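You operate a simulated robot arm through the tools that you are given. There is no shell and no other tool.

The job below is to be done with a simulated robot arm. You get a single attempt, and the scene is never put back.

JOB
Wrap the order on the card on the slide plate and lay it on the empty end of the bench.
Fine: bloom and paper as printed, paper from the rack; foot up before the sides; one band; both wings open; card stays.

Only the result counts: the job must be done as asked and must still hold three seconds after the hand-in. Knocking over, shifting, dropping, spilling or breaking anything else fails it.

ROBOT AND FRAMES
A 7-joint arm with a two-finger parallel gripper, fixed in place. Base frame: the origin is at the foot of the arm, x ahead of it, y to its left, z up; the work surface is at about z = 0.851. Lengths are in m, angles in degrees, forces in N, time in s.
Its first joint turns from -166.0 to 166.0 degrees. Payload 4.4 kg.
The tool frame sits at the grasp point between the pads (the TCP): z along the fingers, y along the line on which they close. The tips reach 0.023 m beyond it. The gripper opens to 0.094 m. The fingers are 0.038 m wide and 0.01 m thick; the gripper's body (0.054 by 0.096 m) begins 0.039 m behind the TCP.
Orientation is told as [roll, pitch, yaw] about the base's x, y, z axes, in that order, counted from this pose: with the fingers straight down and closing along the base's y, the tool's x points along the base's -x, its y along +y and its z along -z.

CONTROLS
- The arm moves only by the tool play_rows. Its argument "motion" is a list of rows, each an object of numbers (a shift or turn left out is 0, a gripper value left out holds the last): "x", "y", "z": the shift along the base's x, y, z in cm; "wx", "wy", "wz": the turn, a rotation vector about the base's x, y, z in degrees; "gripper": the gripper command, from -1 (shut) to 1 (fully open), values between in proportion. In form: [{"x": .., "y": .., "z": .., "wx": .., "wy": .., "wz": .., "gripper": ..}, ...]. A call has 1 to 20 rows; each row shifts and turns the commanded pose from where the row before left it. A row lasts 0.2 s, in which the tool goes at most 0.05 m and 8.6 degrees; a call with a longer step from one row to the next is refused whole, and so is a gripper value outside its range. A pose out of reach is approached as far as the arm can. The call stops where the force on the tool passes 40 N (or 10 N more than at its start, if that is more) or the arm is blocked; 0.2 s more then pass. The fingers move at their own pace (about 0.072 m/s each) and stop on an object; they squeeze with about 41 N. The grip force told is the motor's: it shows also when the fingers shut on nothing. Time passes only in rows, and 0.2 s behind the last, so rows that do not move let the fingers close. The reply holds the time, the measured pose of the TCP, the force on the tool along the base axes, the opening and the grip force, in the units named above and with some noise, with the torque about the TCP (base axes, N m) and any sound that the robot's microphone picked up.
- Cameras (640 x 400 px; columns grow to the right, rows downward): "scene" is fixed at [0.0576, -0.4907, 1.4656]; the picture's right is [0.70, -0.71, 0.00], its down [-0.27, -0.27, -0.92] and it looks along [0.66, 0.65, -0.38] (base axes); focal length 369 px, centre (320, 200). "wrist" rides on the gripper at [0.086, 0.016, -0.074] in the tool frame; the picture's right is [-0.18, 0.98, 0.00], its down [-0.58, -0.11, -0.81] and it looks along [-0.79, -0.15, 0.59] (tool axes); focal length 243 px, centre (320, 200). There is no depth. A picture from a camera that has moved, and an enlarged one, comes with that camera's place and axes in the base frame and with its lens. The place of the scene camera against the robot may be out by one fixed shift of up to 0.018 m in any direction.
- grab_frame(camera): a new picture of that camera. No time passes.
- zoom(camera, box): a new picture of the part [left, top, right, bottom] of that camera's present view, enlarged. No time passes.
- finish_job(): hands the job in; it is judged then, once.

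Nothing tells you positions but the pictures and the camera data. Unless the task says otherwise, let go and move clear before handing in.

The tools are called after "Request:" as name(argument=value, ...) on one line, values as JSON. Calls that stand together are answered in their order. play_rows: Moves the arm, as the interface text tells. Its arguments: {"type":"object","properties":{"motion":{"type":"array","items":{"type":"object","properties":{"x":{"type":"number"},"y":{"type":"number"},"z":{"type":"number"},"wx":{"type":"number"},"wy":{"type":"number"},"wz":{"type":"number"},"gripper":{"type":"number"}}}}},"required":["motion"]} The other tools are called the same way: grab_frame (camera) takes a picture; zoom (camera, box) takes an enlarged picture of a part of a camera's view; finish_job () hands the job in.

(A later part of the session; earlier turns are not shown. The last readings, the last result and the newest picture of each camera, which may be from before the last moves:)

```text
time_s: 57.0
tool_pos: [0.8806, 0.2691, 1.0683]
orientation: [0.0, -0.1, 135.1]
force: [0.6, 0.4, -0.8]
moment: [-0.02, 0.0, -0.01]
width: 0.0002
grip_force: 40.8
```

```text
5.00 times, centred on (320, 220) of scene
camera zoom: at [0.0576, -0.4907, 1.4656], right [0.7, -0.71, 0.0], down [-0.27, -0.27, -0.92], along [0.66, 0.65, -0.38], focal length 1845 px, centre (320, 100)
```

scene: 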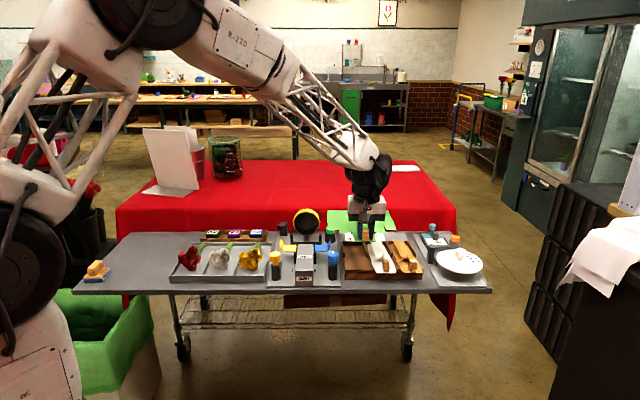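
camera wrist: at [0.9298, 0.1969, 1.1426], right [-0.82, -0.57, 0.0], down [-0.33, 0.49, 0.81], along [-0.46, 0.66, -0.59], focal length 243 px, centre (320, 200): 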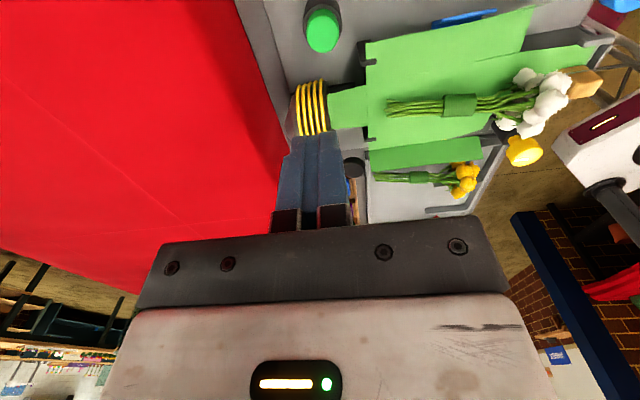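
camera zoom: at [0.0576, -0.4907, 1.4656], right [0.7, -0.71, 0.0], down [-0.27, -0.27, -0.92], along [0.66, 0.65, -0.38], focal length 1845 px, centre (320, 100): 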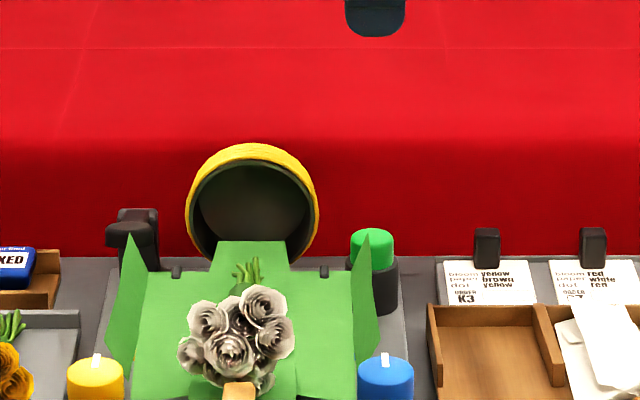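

The button is right below the tip. I'll descend to just above it and press gently in small steps.

Request:
play_rows(motion=[{"x": -0.1, "z": -4}, {"z": -4}, {"z": -4}, {"z": -2.5}, {"z": -0.6}, {"z": -0.3}])

Request:
zoom(camera="scene", box=[270, 190, 370, 270])

```text
time_s: 58.4
tool_pos: [0.8784, 0.2665, 0.9133]
orientation: [0.0, 0.0, 135.0]
force: [0.6, 0.7, 4.3]
moment: [-0.02, -0.01, -0.03]
width: 0.0002
grip_force: 40.4
```

```text
5.00 times, centred on (320, 230) of scene
camera zoom: at [0.0576, -0.4907, 1.4656], right [0.7, -0.71, 0.0], down [-0.27, -0.27, -0.92], along [0.66, 0.65, -0.38], focal length 1845 px, centre (320, 50)
```

zoom: 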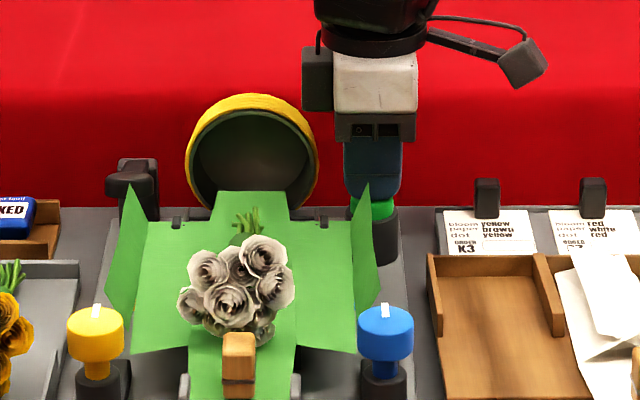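

Contact at about 4 N. I'll press a few mm more and watch the foot flap.

Request:
play_rows(motion=[{"z": -0.3}, {"z": -0.2}])

Request:
zoom(camera="scene", box=[270, 190, 370, 270])

```text
time_s: 59.0
tool_pos: [0.8794, 0.2669, 0.9092]
orientation: [0.0, 0.0, 135.1]
force: [-2.4, 0.9, 5.3]
moment: [0.04, 0.03, -0.01]
width: 0.0
grip_force: 41.3
```

```text
5.00 times, centred on (320, 230) of scene
camera zoom: at [0.0576, -0.4907, 1.4656], right [0.7, -0.71, 0.0], down [-0.27, -0.27, -0.92], along [0.66, 0.65, -0.38], focal length 1845 px, centre (320, 50)
```

zoom: 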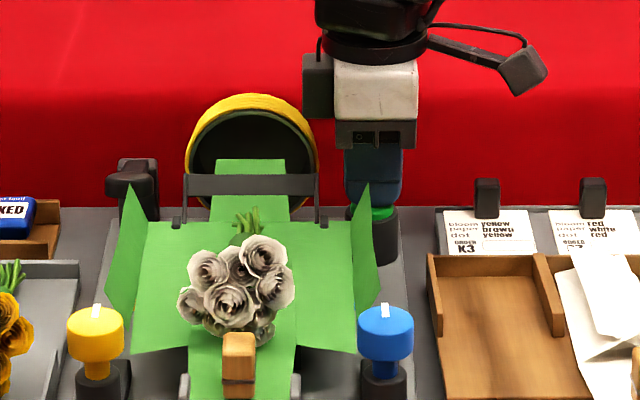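

The gate swings up and lifts the foot, so the green button is the foot control. I'll press on in small steps.

Request:
play_rows(motion=[{"z": -0.2}, {"z": -0.2}, {}])

Request:
zoom(camera="scene", box=[270, 190, 370, 270])

```text
time_s: 59.8
tool_pos: [0.8793, 0.2662, 0.9055]
orientation: [-0.1, 0.0, 135.1]
force: [-2.6, 1.7, 5.7]
moment: [0.06, 0.05, 0.01]
width: 0.0
grip_force: 41.1
heard: click
```

```text
5.00 times, centred on (320, 230) of scene
camera zoom: at [0.0576, -0.4907, 1.4656], right [0.7, -0.71, 0.0], down [-0.27, -0.27, -0.92], along [0.66, 0.65, -0.38], focal length 1845 px, centre (320, 50)
```

zoom: 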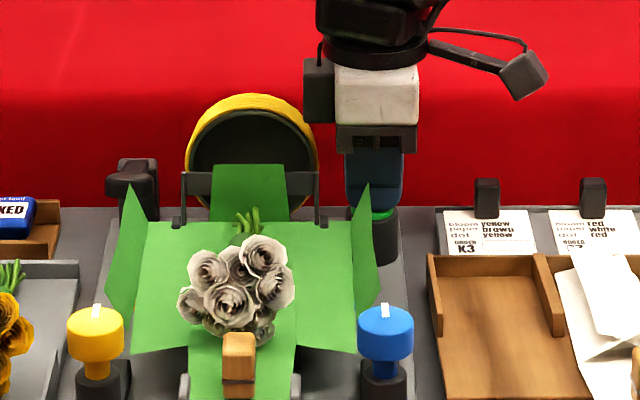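

A click, and the foot is standing up. I'll release and check that it stays.

Request:
play_rows(motion=[{"z": -0.1}, {"z": 0.5}, {"z": 1}, {"z": 3}, {"z": 4}, {"z": 4}])

Request:
zoom(camera="scene", box=[270, 190, 370, 270])

Request:
grab_frame(camera="wrist")

```text
time_s: 61.2
tool_pos: [0.8773, 0.2678, 1.0296]
orientation: [0.0, 0.0, 135.0]
force: [-1.3, -0.6, 0.0]
moment: [0.01, -0.01, 0.0]
width: 0.0
grip_force: 41.0
```

```text
5.00 times, centred on (320, 230) of scene
camera zoom: at [0.0576, -0.4907, 1.4656], right [0.7, -0.71, 0.0], down [-0.27, -0.27, -0.92], along [0.66, 0.65, -0.38], focal length 1845 px, centre (320, 50)
```

zoom: 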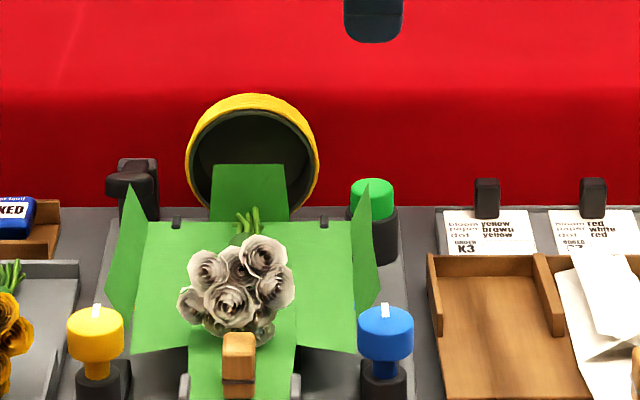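

```text
taken
camera wrist: at [0.9278, 0.1959, 1.104], right [-0.83, -0.56, 0.0], down [-0.33, 0.49, 0.81], along [-0.46, 0.67, -0.59], focal length 243 px, centre (320, 200)
```

wrist: 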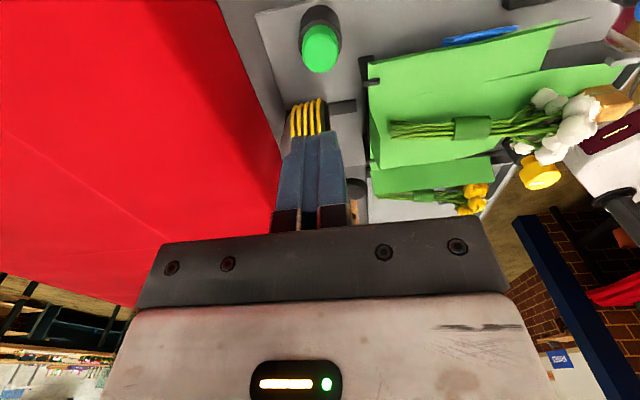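

The foot stays up by itself and the gate has dropped back. Now the sides: I'll go above the blue knob with the gripper closing along the bench.

Request:
play_rows(motion=[{"z": 4, "wz": -7.5}, {"x": -1.4, "y": -1.43, "wz": -7.5, "gripper": 0.3}, {"x": -1.4, "y": -1.43, "wz": -7.5}, {"x": -1.4, "y": -1.43, "wz": -7.5}, {"x": -1.4, "y": -1.43, "wz": -7.5}, {"x": -1.4, "y": -1.43, "wz": -7.5}, {"x": -1.4, "y": -1.43, "wz": -7.5}, {"x": -1.4, "y": -1.43, "wz": -7.5}, {"x": -1.4, "y": -1.43, "wz": -7.5}, {"x": -1.4, "y": -1.43, "wz": -7.5}, {"x": -1.4, "y": -1.43, "wz": -7.5}, {"x": -1.4, "y": -1.43, "wz": -7.5}, {}])

Request:
grab_frame(camera="wrist")

Request:
zoom(camera="wrist", box=[230, 0, 410, 160])

Request:
zoom(camera="scene", box=[260, 190, 360, 285])

```text
time_s: 64.0
tool_pos: [0.7242, 0.1095, 1.0716]
orientation: [0.0, 0.0, 44.9]
force: [0.0, 0.5, 0.1]
moment: [-0.02, 0.02, -0.01]
width: 0.0612
grip_force: 0.2
```

```text
taken
camera wrist: at [0.6519, 0.0605, 1.1452], right [-0.56, 0.83, 0.0], down [0.49, 0.33, 0.81], along [0.67, 0.45, -0.59], focal length 243 px, centre (320, 200)
```

wrist: 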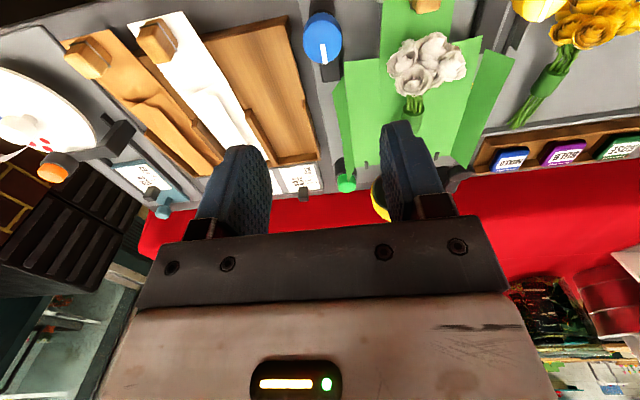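

```text
2.50 times, centred on (320, 80) of wrist
camera zoom: at [0.6519, 0.0605, 1.1452], right [-0.56, 0.83, 0.0], down [0.49, 0.33, 0.81], along [0.67, 0.45, -0.59], focal length 606 px, centre (320, 500)
```

zoom: 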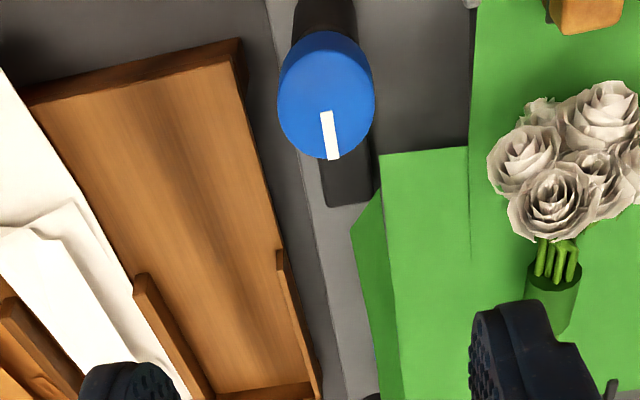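

```text
4.21 times, centred on (310, 238) of scene
camera zoom: at [0.0576, -0.4907, 1.4656], right [0.7, -0.71, 0.0], down [-0.27, -0.27, -0.92], along [0.66, 0.65, -0.38], focal length 1553 px, centre (362, 42)
```

zoom: 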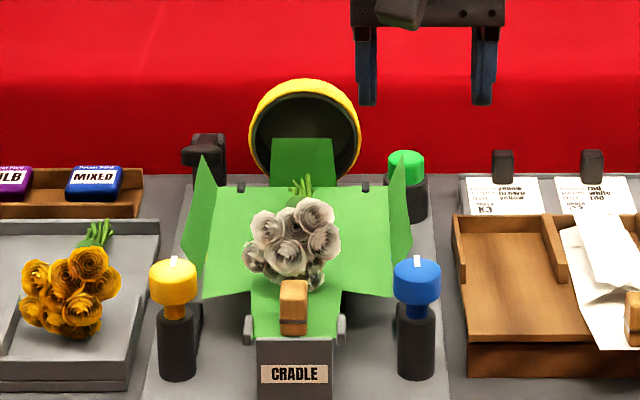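

The knob cap is centred at s≈0.432, d≈0.589, top z≈0.923. I'll descend, grip the cap, and then try a small turn.

Request:
play_rows(motion=[{"x": -0.25, "y": 0.18, "z": -4}, {"z": -4}, {"z": -4}, {"z": -1.5}, {"z": -0.8}, {}])

Request:
grab_frame(camera="wrist")

Request:
zoom(camera="scene", box=[290, 210, 370, 285])

```text
time_s: 65.4
tool_pos: [0.7236, 0.1104, 0.9267]
orientation: [0.1, 0.0, 45.0]
force: [0.3, 0.3, 0.6]
moment: [-0.01, -0.02, -0.02]
width: 0.0613
grip_force: 0.0
```

```text
taken
camera wrist: at [0.6506, 0.0622, 1.001], right [-0.56, 0.83, 0.0], down [0.49, 0.33, 0.81], along [0.67, 0.46, -0.59], focal length 243 px, centre (320, 200)
```

wrist: 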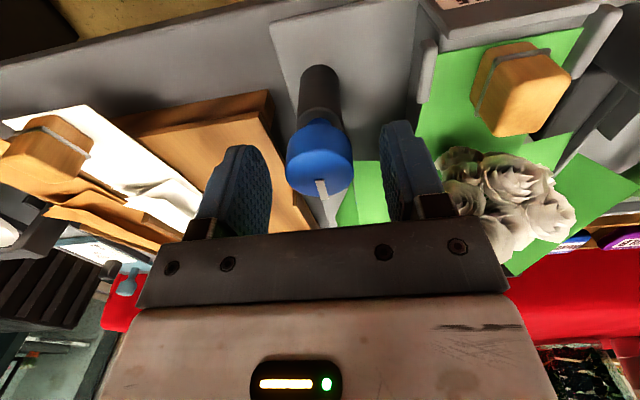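

```text
5.33 times, centred on (330, 248) of scene
camera zoom: at [0.0576, -0.4907, 1.4656], right [0.7, -0.71, 0.0], down [-0.27, -0.27, -0.92], along [0.66, 0.65, -0.38], focal length 1968 px, centre (267, -53)
```

zoom: 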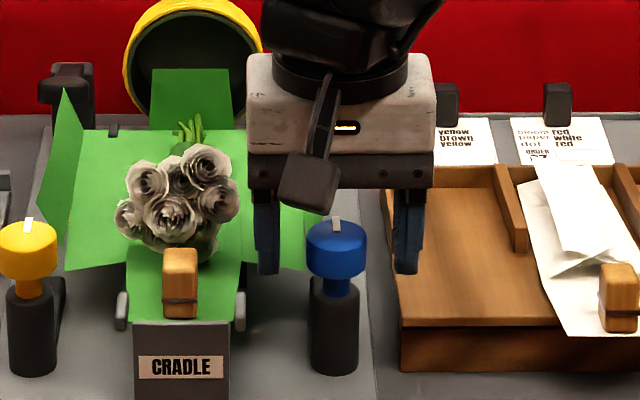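

Request:
play_rows(motion=[{"gripper": -1}, {}, {}, {"wz": 4}, {"wz": 4}])

Request:
zoom(camera="scene", box=[260, 200, 360, 285])

```text
time_s: 66.8
tool_pos: [0.7231, 0.1115, 0.9267]
orientation: [0.1, 0.0, 53.0]
force: [-13.5, 7.1, 5.9]
moment: [0.23, 0.13, -0.08]
width: 0.0316
grip_force: 44.8
stopped in row 5: the force on the tool passed its limit at 41 N (the readings are from after the stop); the commanded pose is now the measured one
```

```text
4.71 times, centred on (310, 242) of scene
camera zoom: at [0.0576, -0.4907, 1.4656], right [0.7, -0.71, 0.0], down [-0.27, -0.27, -0.92], along [0.66, 0.65, -0.38], focal length 1736 px, centre (367, 0)
```

zoom: 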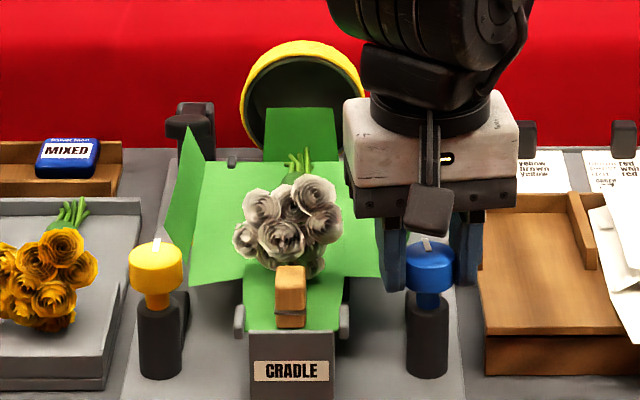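

The turn registered a side force, so I'm slightly off-centre. I'll pause, read the force again and look.

Request:
play_rows(motion=[{"x": -0.07, "y": 0.07}, {}])

Request:
grab_frame(camera="wrist")

Request:
zoom(camera="scene", box=[310, 230, 360, 270])

```text
time_s: 67.4
tool_pos: [0.7222, 0.1124, 0.9264]
orientation: [0.0, 0.0, 53.1]
force: [8.3, -2.8, 0.2]
moment: [-0.27, -0.07, 0.06]
width: 0.0315
grip_force: 45.0
```

```text
taken
camera wrist: at [0.6575, 0.0533, 1.001], right [-0.68, 0.74, 0.0], down [0.44, 0.4, 0.81], along [0.59, 0.54, -0.59], focal length 243 px, centre (320, 200)
```

wrist: 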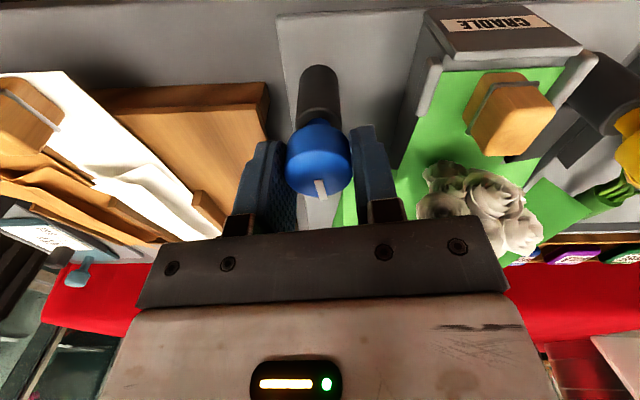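

```text
10.00 times, centred on (335, 250) of scene
camera zoom: at [0.0576, -0.4907, 1.4656], right [0.7, -0.71, 0.0], down [-0.27, -0.27, -0.92], along [0.66, 0.65, -0.38], focal length 3689 px, centre (170, -300)
```

zoom: 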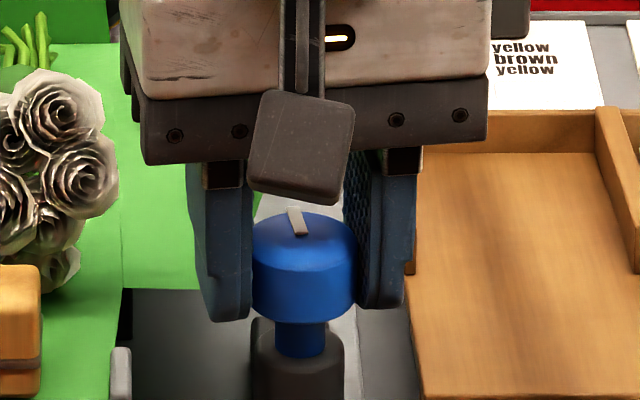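

The knob is turning with the gripper (counter-clockwise seen from above) and the side force is small now. I'll continue in small steps and watch the blue wing.

Request:
play_rows(motion=[{"x": 0.03, "y": -0.03, "wz": 4}, {"wz": 4}, {"wz": 4}, {"wz": 4}])

Request:
zoom(camera="scene", box=[260, 200, 360, 285])

Request:
grab_frame(camera="wrist")

```text
time_s: 68.4
tool_pos: [0.7217, 0.1129, 0.9262]
orientation: [0.1, 0.0, 69.1]
force: [-28.2, 15.8, 16.8]
moment: [0.28, 0.54, -0.15]
width: 0.0317
grip_force: 45.4
```

```text
4.71 times, centred on (310, 242) of scene
camera zoom: at [0.0576, -0.4907, 1.4656], right [0.7, -0.71, 0.0], down [-0.27, -0.27, -0.92], along [0.66, 0.65, -0.38], focal length 1736 px, centre (367, 0)
```

zoom: 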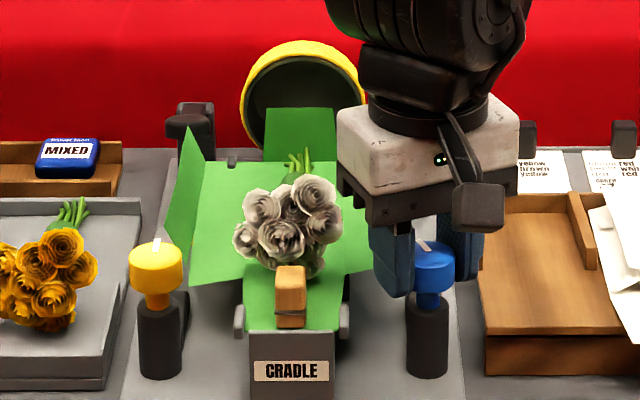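

```text
taken
camera wrist: at [0.6758, 0.0382, 1.0011], right [-0.85, 0.52, 0.0], down [0.31, 0.5, 0.81], along [0.42, 0.69, -0.59], focal length 243 px, centre (320, 200)
```

wrist: 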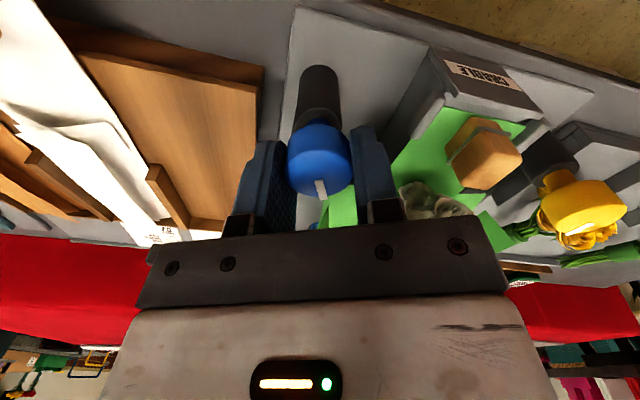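

The force is building along the closing axis, so I'll recentre a little and zoom in to see whether the wing is moving.

Request:
play_rows(motion=[{"x": -0.06, "y": 0.03, "z": 0.05}, {}])

Request:
zoom(camera="scene", box=[300, 220, 350, 270])

Request:
zoom(camera="wrist", box=[240, 90, 440, 240])

```text
time_s: 69.0
tool_pos: [0.7219, 0.1131, 0.9262]
orientation: [0.1, 0.1, 69.1]
force: [-27.8, 23.1, 9.2]
moment: [0.42, 0.5, -0.14]
width: 0.0316
grip_force: 44.9
```

```text
8.00 times, centred on (325, 245) of scene
camera zoom: at [0.0576, -0.4907, 1.4656], right [0.7, -0.71, 0.0], down [-0.27, -0.27, -0.92], along [0.66, 0.65, -0.38], focal length 2952 px, centre (280, -160)
```

zoom: 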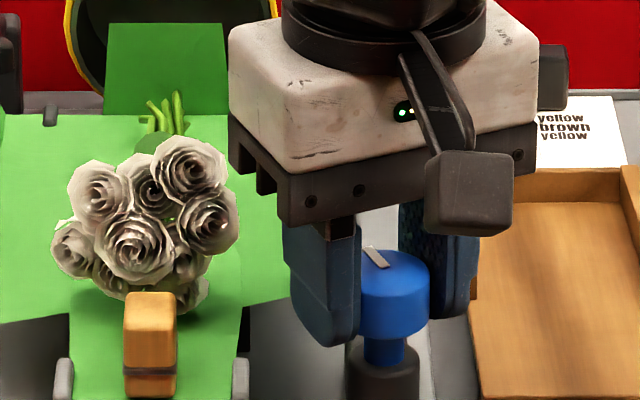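

```text
2.67 times, centred on (340, 165) of wrist
camera zoom: at [0.6756, 0.0382, 1.0011], right [-0.85, 0.52, 0.0], down [0.31, 0.5, 0.81], along [0.42, 0.69, -0.59], focal length 647 px, centre (267, 293)
```

zoom: 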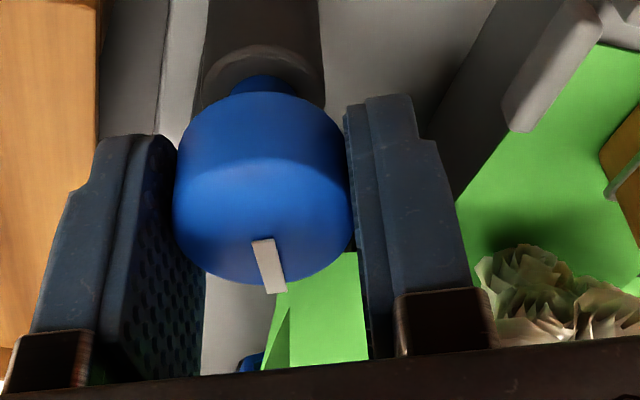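

Request:
play_rows(motion=[{"x": -0.08, "y": 0.05}, {}])

```text
time_s: 69.6
tool_pos: [0.721, 0.1128, 0.9268]
orientation: [-0.1, 0.0, 69.0]
force: [-15.4, 4.3, 4.3]
moment: [-0.05, 0.28, -0.07]
width: 0.0317
grip_force: 45.1
```

Request:
play_rows(motion=[{"x": -0.06, "y": 0.02}, {"wz": 4}, {"wz": 4}, {"wz": 4}])

Request:
zoom(camera="scene", box=[260, 200, 360, 285])

Request:
zoom(camera="wrist", box=[240, 90, 440, 240])

```text
time_s: 70.6
tool_pos: [0.7203, 0.1141, 0.9259]
orientation: [0.1, 0.0, 81.2]
force: [-8.2, -26.1, -1.1]
moment: [-0.5, 0.14, -0.01]
width: 0.0316
grip_force: 45.2
```

```text
4.71 times, centred on (310, 242) of scene
camera zoom: at [0.0576, -0.4907, 1.4656], right [0.7, -0.71, 0.0], down [-0.27, -0.27, -0.92], along [0.66, 0.65, -0.38], focal length 1736 px, centre (367, 0)
```

zoom: 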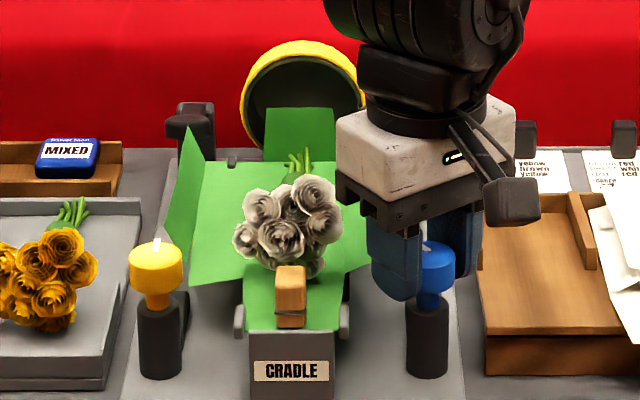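

```text
2.67 times, centred on (340, 165) of wrist
camera zoom: at [0.6913, 0.0306, 1.0011], right [-0.94, 0.33, 0.0], down [0.2, 0.56, 0.81], along [0.27, 0.76, -0.59], focal length 647 px, centre (267, 293)
```

zoom: 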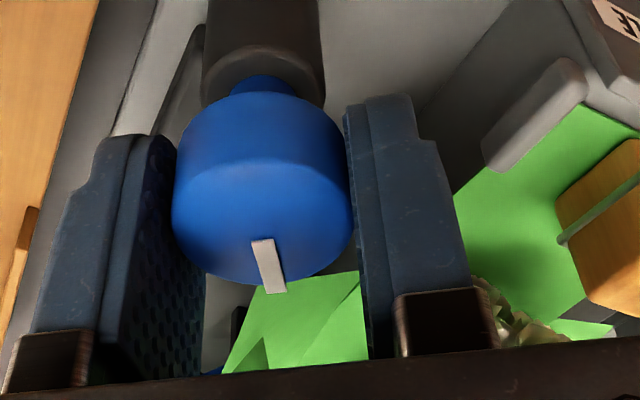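

The inner flap's front edge is now sloping upward, so counter-clockwise closes the blue wing. I'll recentre by 1 mm and keep turning.

Request:
play_rows(motion=[{"y": -0.09, "wz": 3}, {"wz": 4}, {"wz": 4}, {"wz": 4}])

Request:
zoom(camera="scene", box=[260, 200, 360, 285])

```text
time_s: 71.6
tool_pos: [0.7197, 0.1128, 0.9269]
orientation: [0.1, -0.1, 96.1]
force: [-32.1, 1.7, -0.6]
moment: [0.36, 0.62, -0.17]
width: 0.0317
grip_force: 45.2
```

```text
4.71 times, centred on (310, 242) of scene
camera zoom: at [0.0576, -0.4907, 1.4656], right [0.7, -0.71, 0.0], down [-0.27, -0.27, -0.92], along [0.66, 0.65, -0.38], focal length 1736 px, centre (367, 0)
```

zoom: 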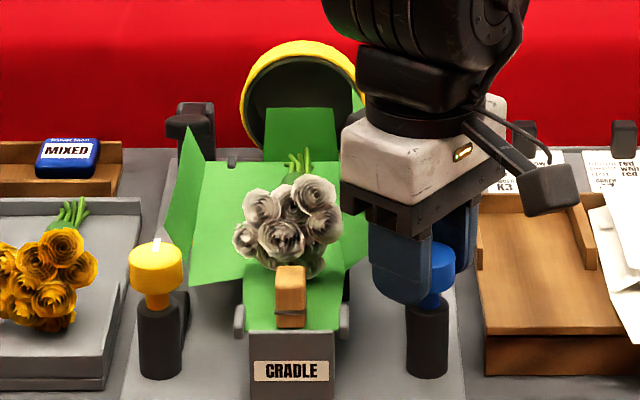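

The right flap is visibly rising (its edge now shows in front of the tube). I'll recentre and continue.

Request:
play_rows(motion=[{"x": -0.1}, {"wz": 4}, {"wz": 4}, {"wz": 4}])

Request:
zoom(camera="scene", box=[260, 200, 360, 285])

```text
time_s: 72.6
tool_pos: [0.7187, 0.1128, 0.9257]
orientation: [0.1, -0.1, 108.1]
force: [-35.2, 14.6, -3.5]
moment: [0.08, 0.5, -0.15]
width: 0.0315
grip_force: 45.3
```

```text
4.71 times, centred on (310, 242) of scene
camera zoom: at [0.0576, -0.4907, 1.4656], right [0.7, -0.71, 0.0], down [-0.27, -0.27, -0.92], along [0.66, 0.65, -0.38], focal length 1736 px, centre (367, 0)
```

zoom: 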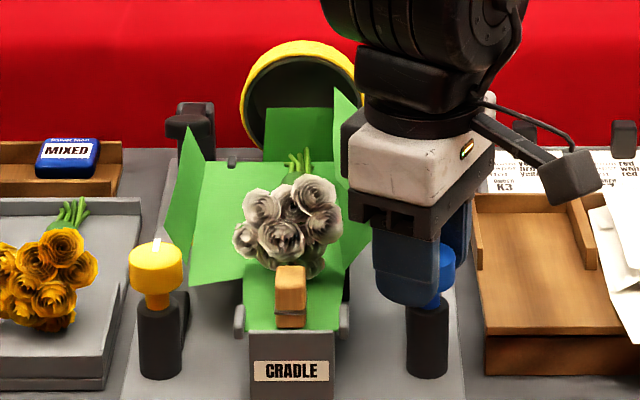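

Request:
play_rows(motion=[{"x": -0.12, "y": 0.05}, {"wz": 4}, {"wz": 4}, {"wz": 4}])

Request:
zoom(camera="scene", box=[260, 200, 360, 285])

```text
time_s: 73.6
tool_pos: [0.7185, 0.1125, 0.9258]
orientation: [0.1, 0.0, 120.1]
force: [-5.0, -9.8, -21.6]
moment: [-0.57, -0.2, -0.07]
width: 0.0317
grip_force: 44.6
```

```text
4.71 times, centred on (310, 242) of scene
camera zoom: at [0.0576, -0.4907, 1.4656], right [0.7, -0.71, 0.0], down [-0.27, -0.27, -0.92], along [0.66, 0.65, -0.38], focal length 1736 px, centre (367, 0)
```

zoom: 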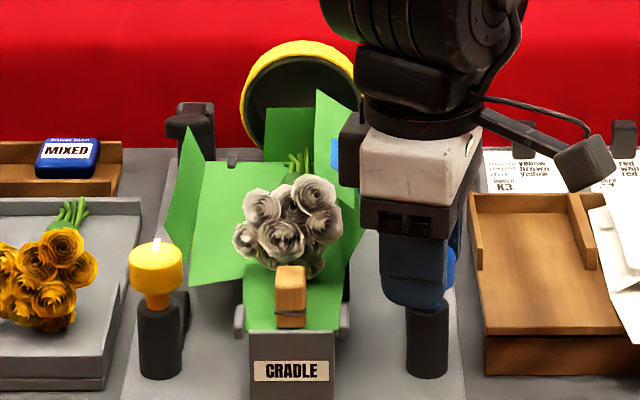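

Request:
play_rows(motion=[{"y": -0.03, "z": -0.06, "wz": 3}, {"wz": 4}, {"wz": 4}, {"wz": 4}])

Request:
zoom(camera="scene", box=[260, 200, 360, 285])

```text
time_s: 74.3
tool_pos: [0.7164, 0.1118, 0.9264]
orientation: [0.1, 0.0, 127.8]
force: [-8.1, -1.5, 7.5]
moment: [-0.17, 0.13, -0.02]
width: 0.0314
grip_force: 44.9
stopped in row 3: the force on the tool passed its limit at 42 N (the readings are from after the stop); the commanded pose is now the measured one
```

```text
4.71 times, centred on (310, 242) of scene
camera zoom: at [0.0576, -0.4907, 1.4656], right [0.7, -0.71, 0.0], down [-0.27, -0.27, -0.92], along [0.66, 0.65, -0.38], focal length 1736 px, centre (367, 0)
```

zoom: 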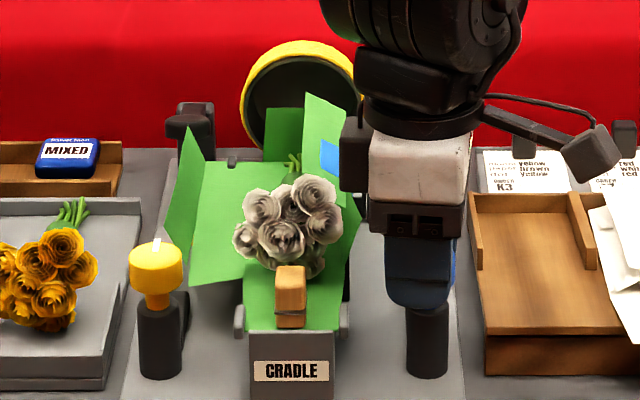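

Request:
play_rows(motion=[{"wz": 4}, {"wz": 4}, {}])

Request:
zoom(camera="scene", box=[260, 200, 360, 285])

```text
time_s: 75.1
tool_pos: [0.7162, 0.1112, 0.9262]
orientation: [0.2, 0.0, 135.7]
force: [-5.8, -7.4, 6.1]
moment: [-0.26, 0.03, -0.03]
width: 0.0319
grip_force: 44.8
stopped in row 3: the force on the tool passed its limit at 41 N (the readings are from after the stop); the commanded pose is now the measured one
```

```text
4.71 times, centred on (310, 242) of scene
camera zoom: at [0.0576, -0.4907, 1.4656], right [0.7, -0.71, 0.0], down [-0.27, -0.27, -0.92], along [0.66, 0.65, -0.38], focal length 1736 px, centre (367, 0)
```

zoom: 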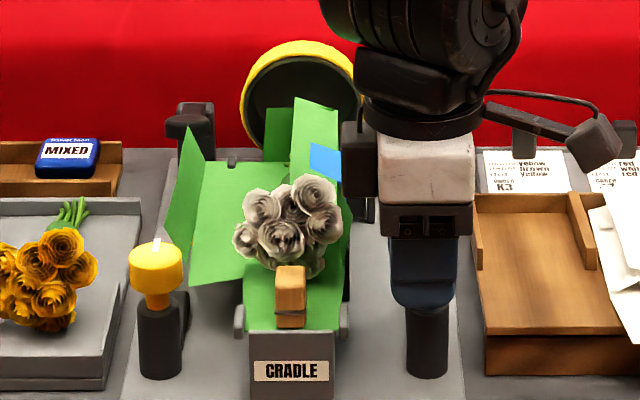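

The blue wing is about three-quarters over, after 90° of knob turn. I'll open slightly, recentre and re-grip, and see whether the wing stays where it is.

Request:
play_rows(motion=[{"gripper": 0.0}, {}, {"x": 0.4, "y": 0.05}, {}])

Request:
zoom(camera="scene", box=[260, 200, 360, 285])

Request:
grab_frame(camera="wrist")

```text
time_s: 76.1
tool_pos: [0.7208, 0.1139, 0.9262]
orientation: [0.2, 0.0, 135.7]
force: [-0.1, -0.4, 0.2]
moment: [0.02, 0.02, 0.0]
width: 0.0471
grip_force: 0.0
```

```text
4.71 times, centred on (310, 242) of scene
camera zoom: at [0.0576, -0.4907, 1.4656], right [0.7, -0.71, 0.0], down [-0.27, -0.27, -0.92], along [0.66, 0.65, -0.38], focal length 1736 px, centre (367, 0)
```

zoom: 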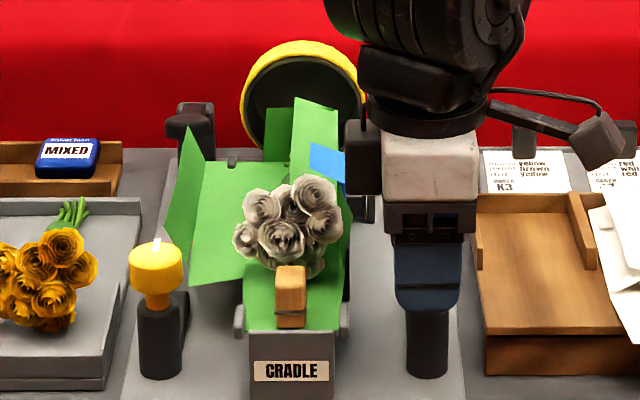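

```text
taken
camera wrist: at [0.7715, 0.0413, 1.0007], right [-0.82, -0.58, 0.0], down [-0.34, 0.49, 0.81], along [-0.47, 0.66, -0.59], focal length 243 px, centre (320, 200)
```

wrist: 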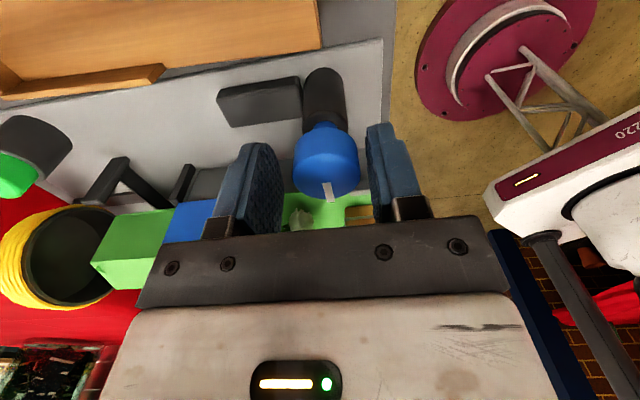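

The wing stays put where I left it, nearly vertical, so more turn is needed. I'll rotate the open gripper back around the cap and take a fresh grip.

Request:
play_rows(motion=[{"wz": -7.5}, {"wz": -7.5}, {"wz": -7.5}, {"wz": -7.5}, {"wz": -7.5}, {"wz": -7.5}, {"wz": -7.5}, {"wz": -7.5}, {"wz": -7.5}, {"wz": -7.5}, {"wz": -7.5}, {"wz": -7.5}, {}])

Request:
zoom(camera="wrist", box=[220, 60, 420, 240])

Request:
zoom(camera="scene", box=[300, 220, 360, 275])

```text
time_s: 78.9
tool_pos: [0.7219, 0.1128, 0.926]
orientation: [0.3, 0.0, 45.7]
force: [-0.4, 0.8, 0.2]
moment: [0.05, 0.0, -0.02]
width: 0.0468
grip_force: 0.1
```

```text
2.22 times, centred on (320, 150) of wrist
camera zoom: at [0.6488, 0.0622, 1.0008], right [-0.57, 0.82, 0.0], down [0.49, 0.34, 0.81], along [0.66, 0.46, -0.59], focal length 539 px, centre (320, 311)
```

zoom: 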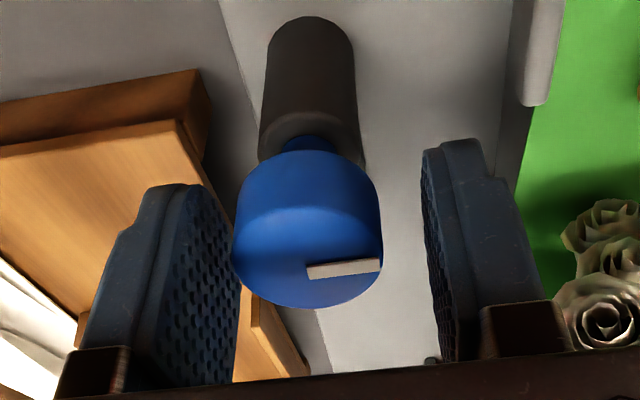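

```text
7.27 times, centred on (330, 248) of scene
camera zoom: at [0.0576, -0.4907, 1.4656], right [0.7, -0.71, 0.0], down [-0.27, -0.27, -0.92], along [0.66, 0.65, -0.38], focal length 2683 px, centre (247, -146)
```

zoom: 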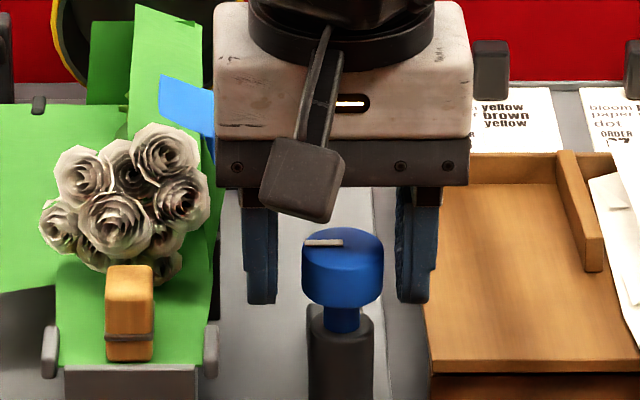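

The cap sits about 2 mm off-centre between the fingers. I'll shift that much, grip, and turn on in steps.

Request:
play_rows(motion=[{"x": 0.14, "y": -0.14}, {"gripper": -1}, {}, {}])

```text
time_s: 79.9
tool_pos: [0.7219, 0.1111, 0.926]
orientation: [0.2, 0.1, 45.6]
force: [0.0, 1.7, 0.8]
moment: [-0.03, 0.02, -0.02]
width: 0.0317
grip_force: 44.6
```

Centred now, with almost no side force. I'll turn on.

Request:
play_rows(motion=[{"wz": 3}, {"wz": 3}, {"wz": 3}, {"wz": 3}, {"wz": 3}])

Request:
zoom(camera="scene", box=[260, 200, 360, 285])

```text
time_s: 80.9
tool_pos: [0.7217, 0.1124, 0.9255]
orientation: [0.3, 0.0, 56.9]
force: [-9.0, 11.0, 7.1]
moment: [0.15, 0.25, -0.54]
width: 0.0315
grip_force: 45.3
stopped in row 4: the force on the tool passed its limit at 44 N (the readings are from after the stop); the commanded pose is now the measured one
```

```text
4.71 times, centred on (310, 242) of scene
camera zoom: at [0.0576, -0.4907, 1.4656], right [0.7, -0.71, 0.0], down [-0.27, -0.27, -0.92], along [0.66, 0.65, -0.38], focal length 1736 px, centre (367, 0)
```

zoom: 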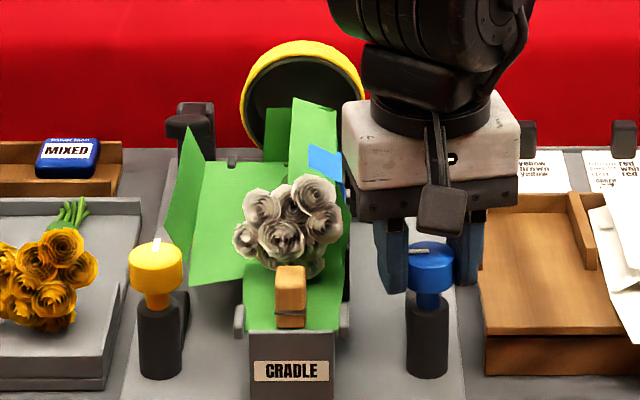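

Request:
zoom(camera="scene", box=[290, 215, 350, 270])

Request:
zoom(camera="wrist", box=[220, 60, 420, 240])

```text
7.27 times, centred on (320, 242) of scene
camera zoom: at [0.0576, -0.4907, 1.4656], right [0.7, -0.71, 0.0], down [-0.27, -0.27, -0.92], along [0.66, 0.65, -0.38], focal length 2683 px, centre (320, -109)
```

zoom: 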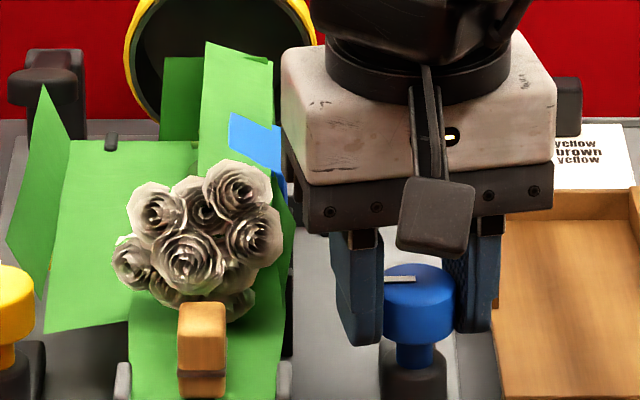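

```text
2.22 times, centred on (320, 150) of wrist
camera zoom: at [0.6615, 0.0487, 1.0008], right [-0.72, 0.69, 0.0], down [0.41, 0.42, 0.81], along [0.56, 0.58, -0.59], focal length 539 px, centre (320, 311)
```

zoom: 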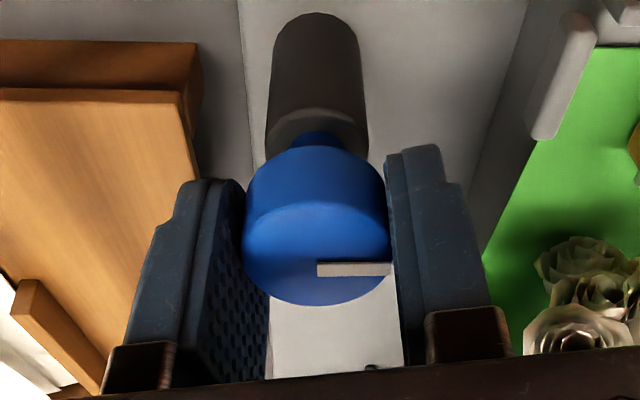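

The knob now resists with 0.54 N·m and the wing looks just past vertical, with its flange lying over the top of the bouquet. That looks like the closed position. I'll recentre and test a slight further turn for a stop or a click.

Request:
play_rows(motion=[{"x": 0.0, "y": -0.1}, {"wz": 2}, {"wz": 2}, {}])

Request:
zoom(camera="scene", box=[290, 215, 350, 270])

```text
time_s: 81.5
tool_pos: [0.7227, 0.1125, 0.9266]
orientation: [0.3, -0.1, 58.6]
force: [-5.7, 12.2, 4.8]
moment: [0.15, 0.1, -0.47]
width: 0.0312
grip_force: 45.1
stopped in row 3: the force on the tool passed its limit at 42 N (the readings are from after the stop); the commanded pose is now the measured one
```

```text
7.27 times, centred on (320, 242) of scene
camera zoom: at [0.0576, -0.4907, 1.4656], right [0.7, -0.71, 0.0], down [-0.27, -0.27, -0.92], along [0.66, 0.65, -0.38], focal length 2683 px, centre (320, -109)
```

zoom: 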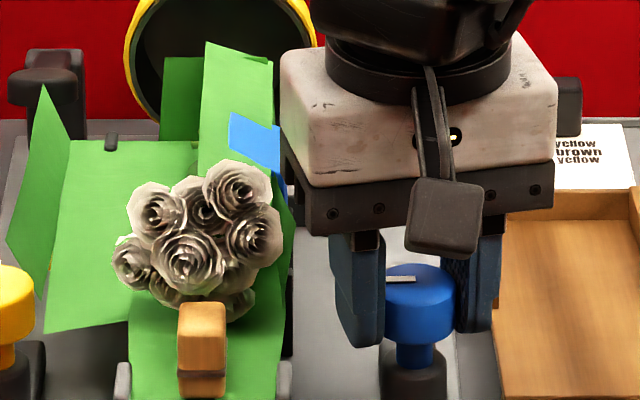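

The wing doesn't move further, so it's at its end stop and blue is closed. I'll let go, rise, and move over the yellow knob.

Request:
play_rows(motion=[{"gripper": 0.3}, {}, {"z": 3}, {"z": 4}, {"z": 4, "wz": -4.5}, {"z": 3, "wz": -4.5}, {"x": -2.3, "y": 2.3, "wz": -4.5}, {"x": -2.3, "y": 2.3}, {"x": -2.3, "y": 2.3}, {"x": -2.4, "y": 2.3}, {"x": -2.4, "y": 2.3}, {}])

Request:
grab_frame(camera="wrist")

Request:
zoom(camera="wrist", box=[230, 0, 410, 160])

Request:
zoom(camera="scene", box=[260, 200, 360, 285])

```text
time_s: 84.1
tool_pos: [0.6033, 0.2273, 1.065]
orientation: [0.3, 0.0, 45.1]
force: [0.3, -0.6, -0.3]
moment: [0.0, 0.05, 0.01]
width: 0.0612
grip_force: 0.0
```

```text
taken
camera wrist: at [0.5313, 0.1771, 1.1394], right [-0.57, 0.82, 0.0], down [0.49, 0.33, 0.81], along [0.66, 0.46, -0.59], focal length 243 px, centre (320, 200)
```

wrist: 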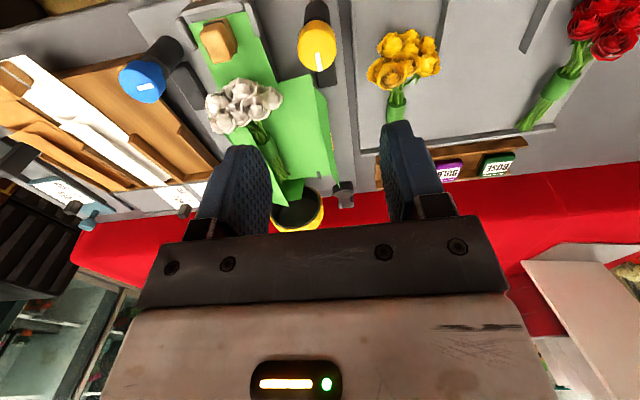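

```text
2.50 times, centred on (320, 80) of wrist
camera zoom: at [0.5313, 0.1771, 1.1394], right [-0.57, 0.82, 0.0], down [0.49, 0.33, 0.81], along [0.66, 0.46, -0.59], focal length 606 px, centre (320, 500)
```

zoom: 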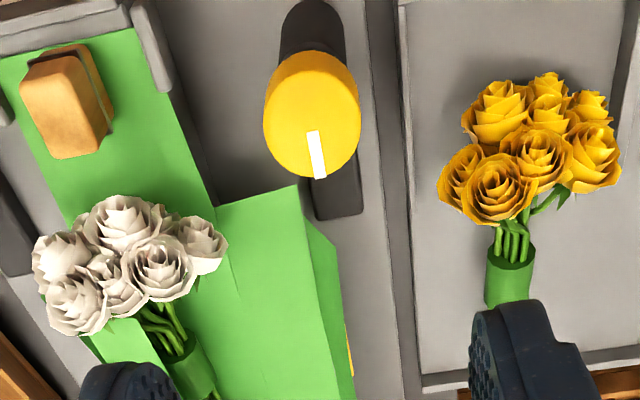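

```text
4.71 times, centred on (310, 242) of scene
camera zoom: at [0.0576, -0.4907, 1.4656], right [0.7, -0.71, 0.0], down [-0.27, -0.27, -0.92], along [0.66, 0.65, -0.38], focal length 1736 px, centre (367, 0)
```

zoom: 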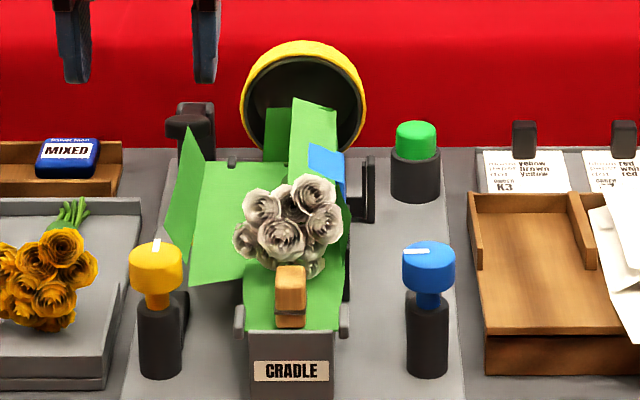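

Blue is closed, with its flange over the top. The yellow knob is at s≈0.269, d≈0.589, so I'll descend on it.

Request:
play_rows(motion=[{"x": 0.35, "y": -0.12, "z": -4}, {"z": -4}, {"z": -4}, {"z": -1.9}, {"gripper": 0.0}, {}])

Request:
zoom(camera="scene", box=[250, 220, 310, 275])

Request:
zoom(camera="wrist", box=[220, 60, 420, 240])

```text
time_s: 85.5
tool_pos: [0.6077, 0.2248, 0.927]
orientation: [0.3, 0.1, 45.1]
force: [0.1, -1.2, 0.0]
moment: [-0.03, 0.02, -0.02]
width: 0.0473
grip_force: 0.0
```

```text
7.27 times, centred on (280, 248) of scene
camera zoom: at [0.0576, -0.4907, 1.4656], right [0.7, -0.71, 0.0], down [-0.27, -0.27, -0.92], along [0.66, 0.65, -0.38], focal length 2683 px, centre (611, -146)
```

zoom: 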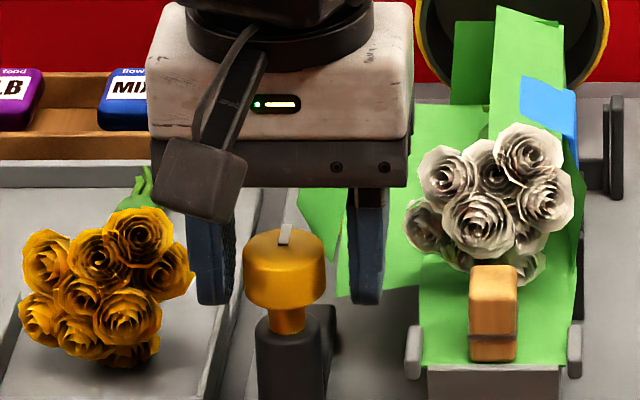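

```text
2.22 times, centred on (320, 150) of wrist
camera zoom: at [0.5348, 0.1743, 1.0019], right [-0.57, 0.82, 0.0], down [0.49, 0.33, 0.81], along [0.66, 0.46, -0.59], focal length 539 px, centre (320, 311)
```

zoom: 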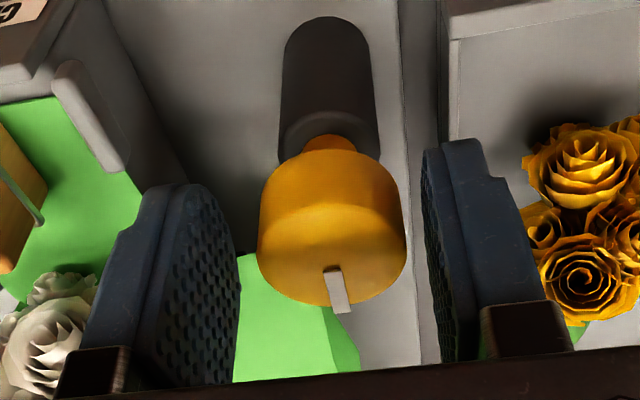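

The cap is about 3 mm left of centre between the fingers. I'll shift, then close.

Request:
play_rows(motion=[{"x": -0.21, "y": 0.21}, {}, {"gripper": -1}, {}, {}])

```text
time_s: 86.7
tool_pos: [0.6065, 0.227, 0.9271]
orientation: [0.3, -0.2, 45.1]
force: [7.3, -7.6, -1.8]
moment: [-0.17, -0.14, 0.06]
width: 0.0315
grip_force: 45.0
```

Request:
play_rows(motion=[{"x": 0.03, "y": -0.03, "wz": -2}, {"wz": -4}, {"wz": -4}, {"wz": -4}, {"wz": -4}])

Request:
zoom(camera="scene", box=[250, 200, 350, 285])

```text
time_s: 87.8
tool_pos: [0.6063, 0.2274, 0.9281]
orientation: [0.2, 0.0, 29.0]
force: [0.4, -11.1, 2.9]
moment: [-0.28, 0.06, 0.07]
width: 0.0314
grip_force: 44.8
stopped in row 5: the force on the tool passed its limit at 69 N (the readings are from after the stop); the commanded pose is now the measured one
```

```text
4.71 times, centred on (300, 242) of scene
camera zoom: at [0.0576, -0.4907, 1.4656], right [0.7, -0.71, 0.0], down [-0.27, -0.27, -0.92], along [0.66, 0.65, -0.38], focal length 1736 px, centre (414, 0)
```

zoom: 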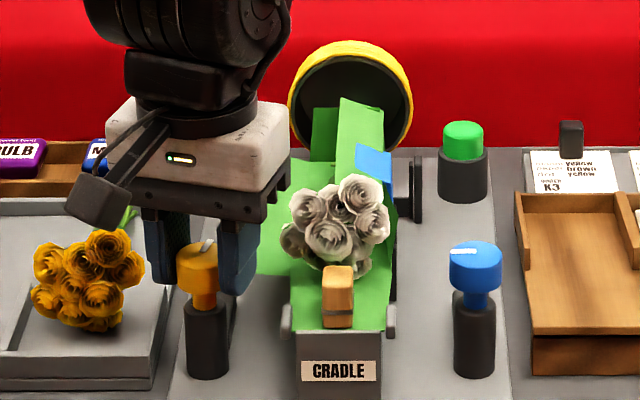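

The knob is turning clockwise with the gripper, but a force spike stopped it. I'll recentre slightly and go on more gently.

Request:
play_rows(motion=[{"y": -0.05}, {}, {"wz": -2.5}, {"wz": -2.5}, {}])

Request:
zoom(camera="scene", box=[250, 215, 310, 270])

Request:
zoom(camera="wrist", box=[220, 60, 420, 240])

```text
time_s: 89.0
tool_pos: [0.6074, 0.2267, 0.9274]
orientation: [0.1, 0.1, 24.0]
force: [12.0, -20.9, -2.2]
moment: [-0.28, -0.5, 0.1]
width: 0.0316
grip_force: 44.7
```

```text
7.27 times, centred on (280, 242) of scene
camera zoom: at [0.0576, -0.4907, 1.4656], right [0.7, -0.71, 0.0], down [-0.27, -0.27, -0.92], along [0.66, 0.65, -0.38], focal length 2683 px, centre (611, -109)
```

zoom: 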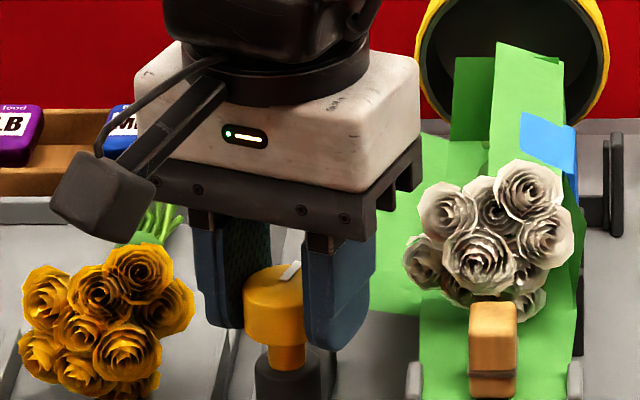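

```text
2.22 times, centred on (320, 150) of wrist
camera zoom: at [0.5213, 0.2058, 1.0021], right [-0.23, 0.97, 0.0], down [0.58, 0.13, 0.81], along [0.78, 0.19, -0.59], focal length 539 px, centre (320, 311)
```

zoom: 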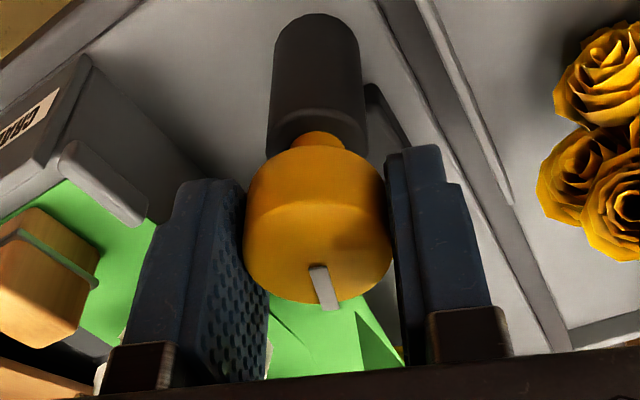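

Request:
play_rows(motion=[{"x": 0.04, "y": -0.08}, {"wz": -3}, {"wz": -3}, {"wz": -3}, {"wz": -3}])

Request:
zoom(camera="scene", box=[250, 200, 350, 285])

```text
time_s: 90.2
tool_pos: [0.6059, 0.2259, 0.9271]
orientation: [0.2, 0.0, 12.1]
force: [-0.4, -24.5, 11.4]
moment: [-0.52, 0.21, 0.09]
width: 0.0315
grip_force: 44.8
```

```text
4.71 times, centred on (300, 242) of scene
camera zoom: at [0.0576, -0.4907, 1.4656], right [0.7, -0.71, 0.0], down [-0.27, -0.27, -0.92], along [0.66, 0.65, -0.38], focal length 1736 px, centre (414, 0)
```

zoom: 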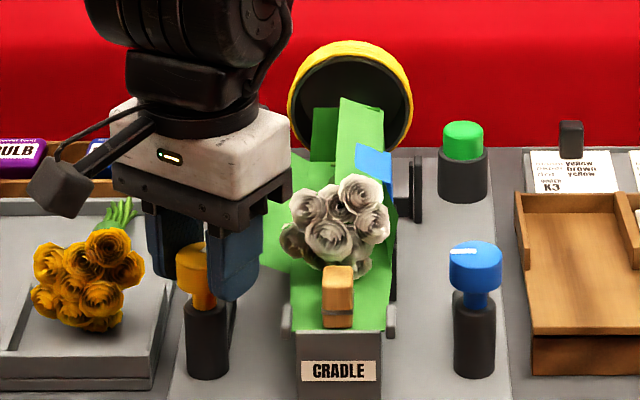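

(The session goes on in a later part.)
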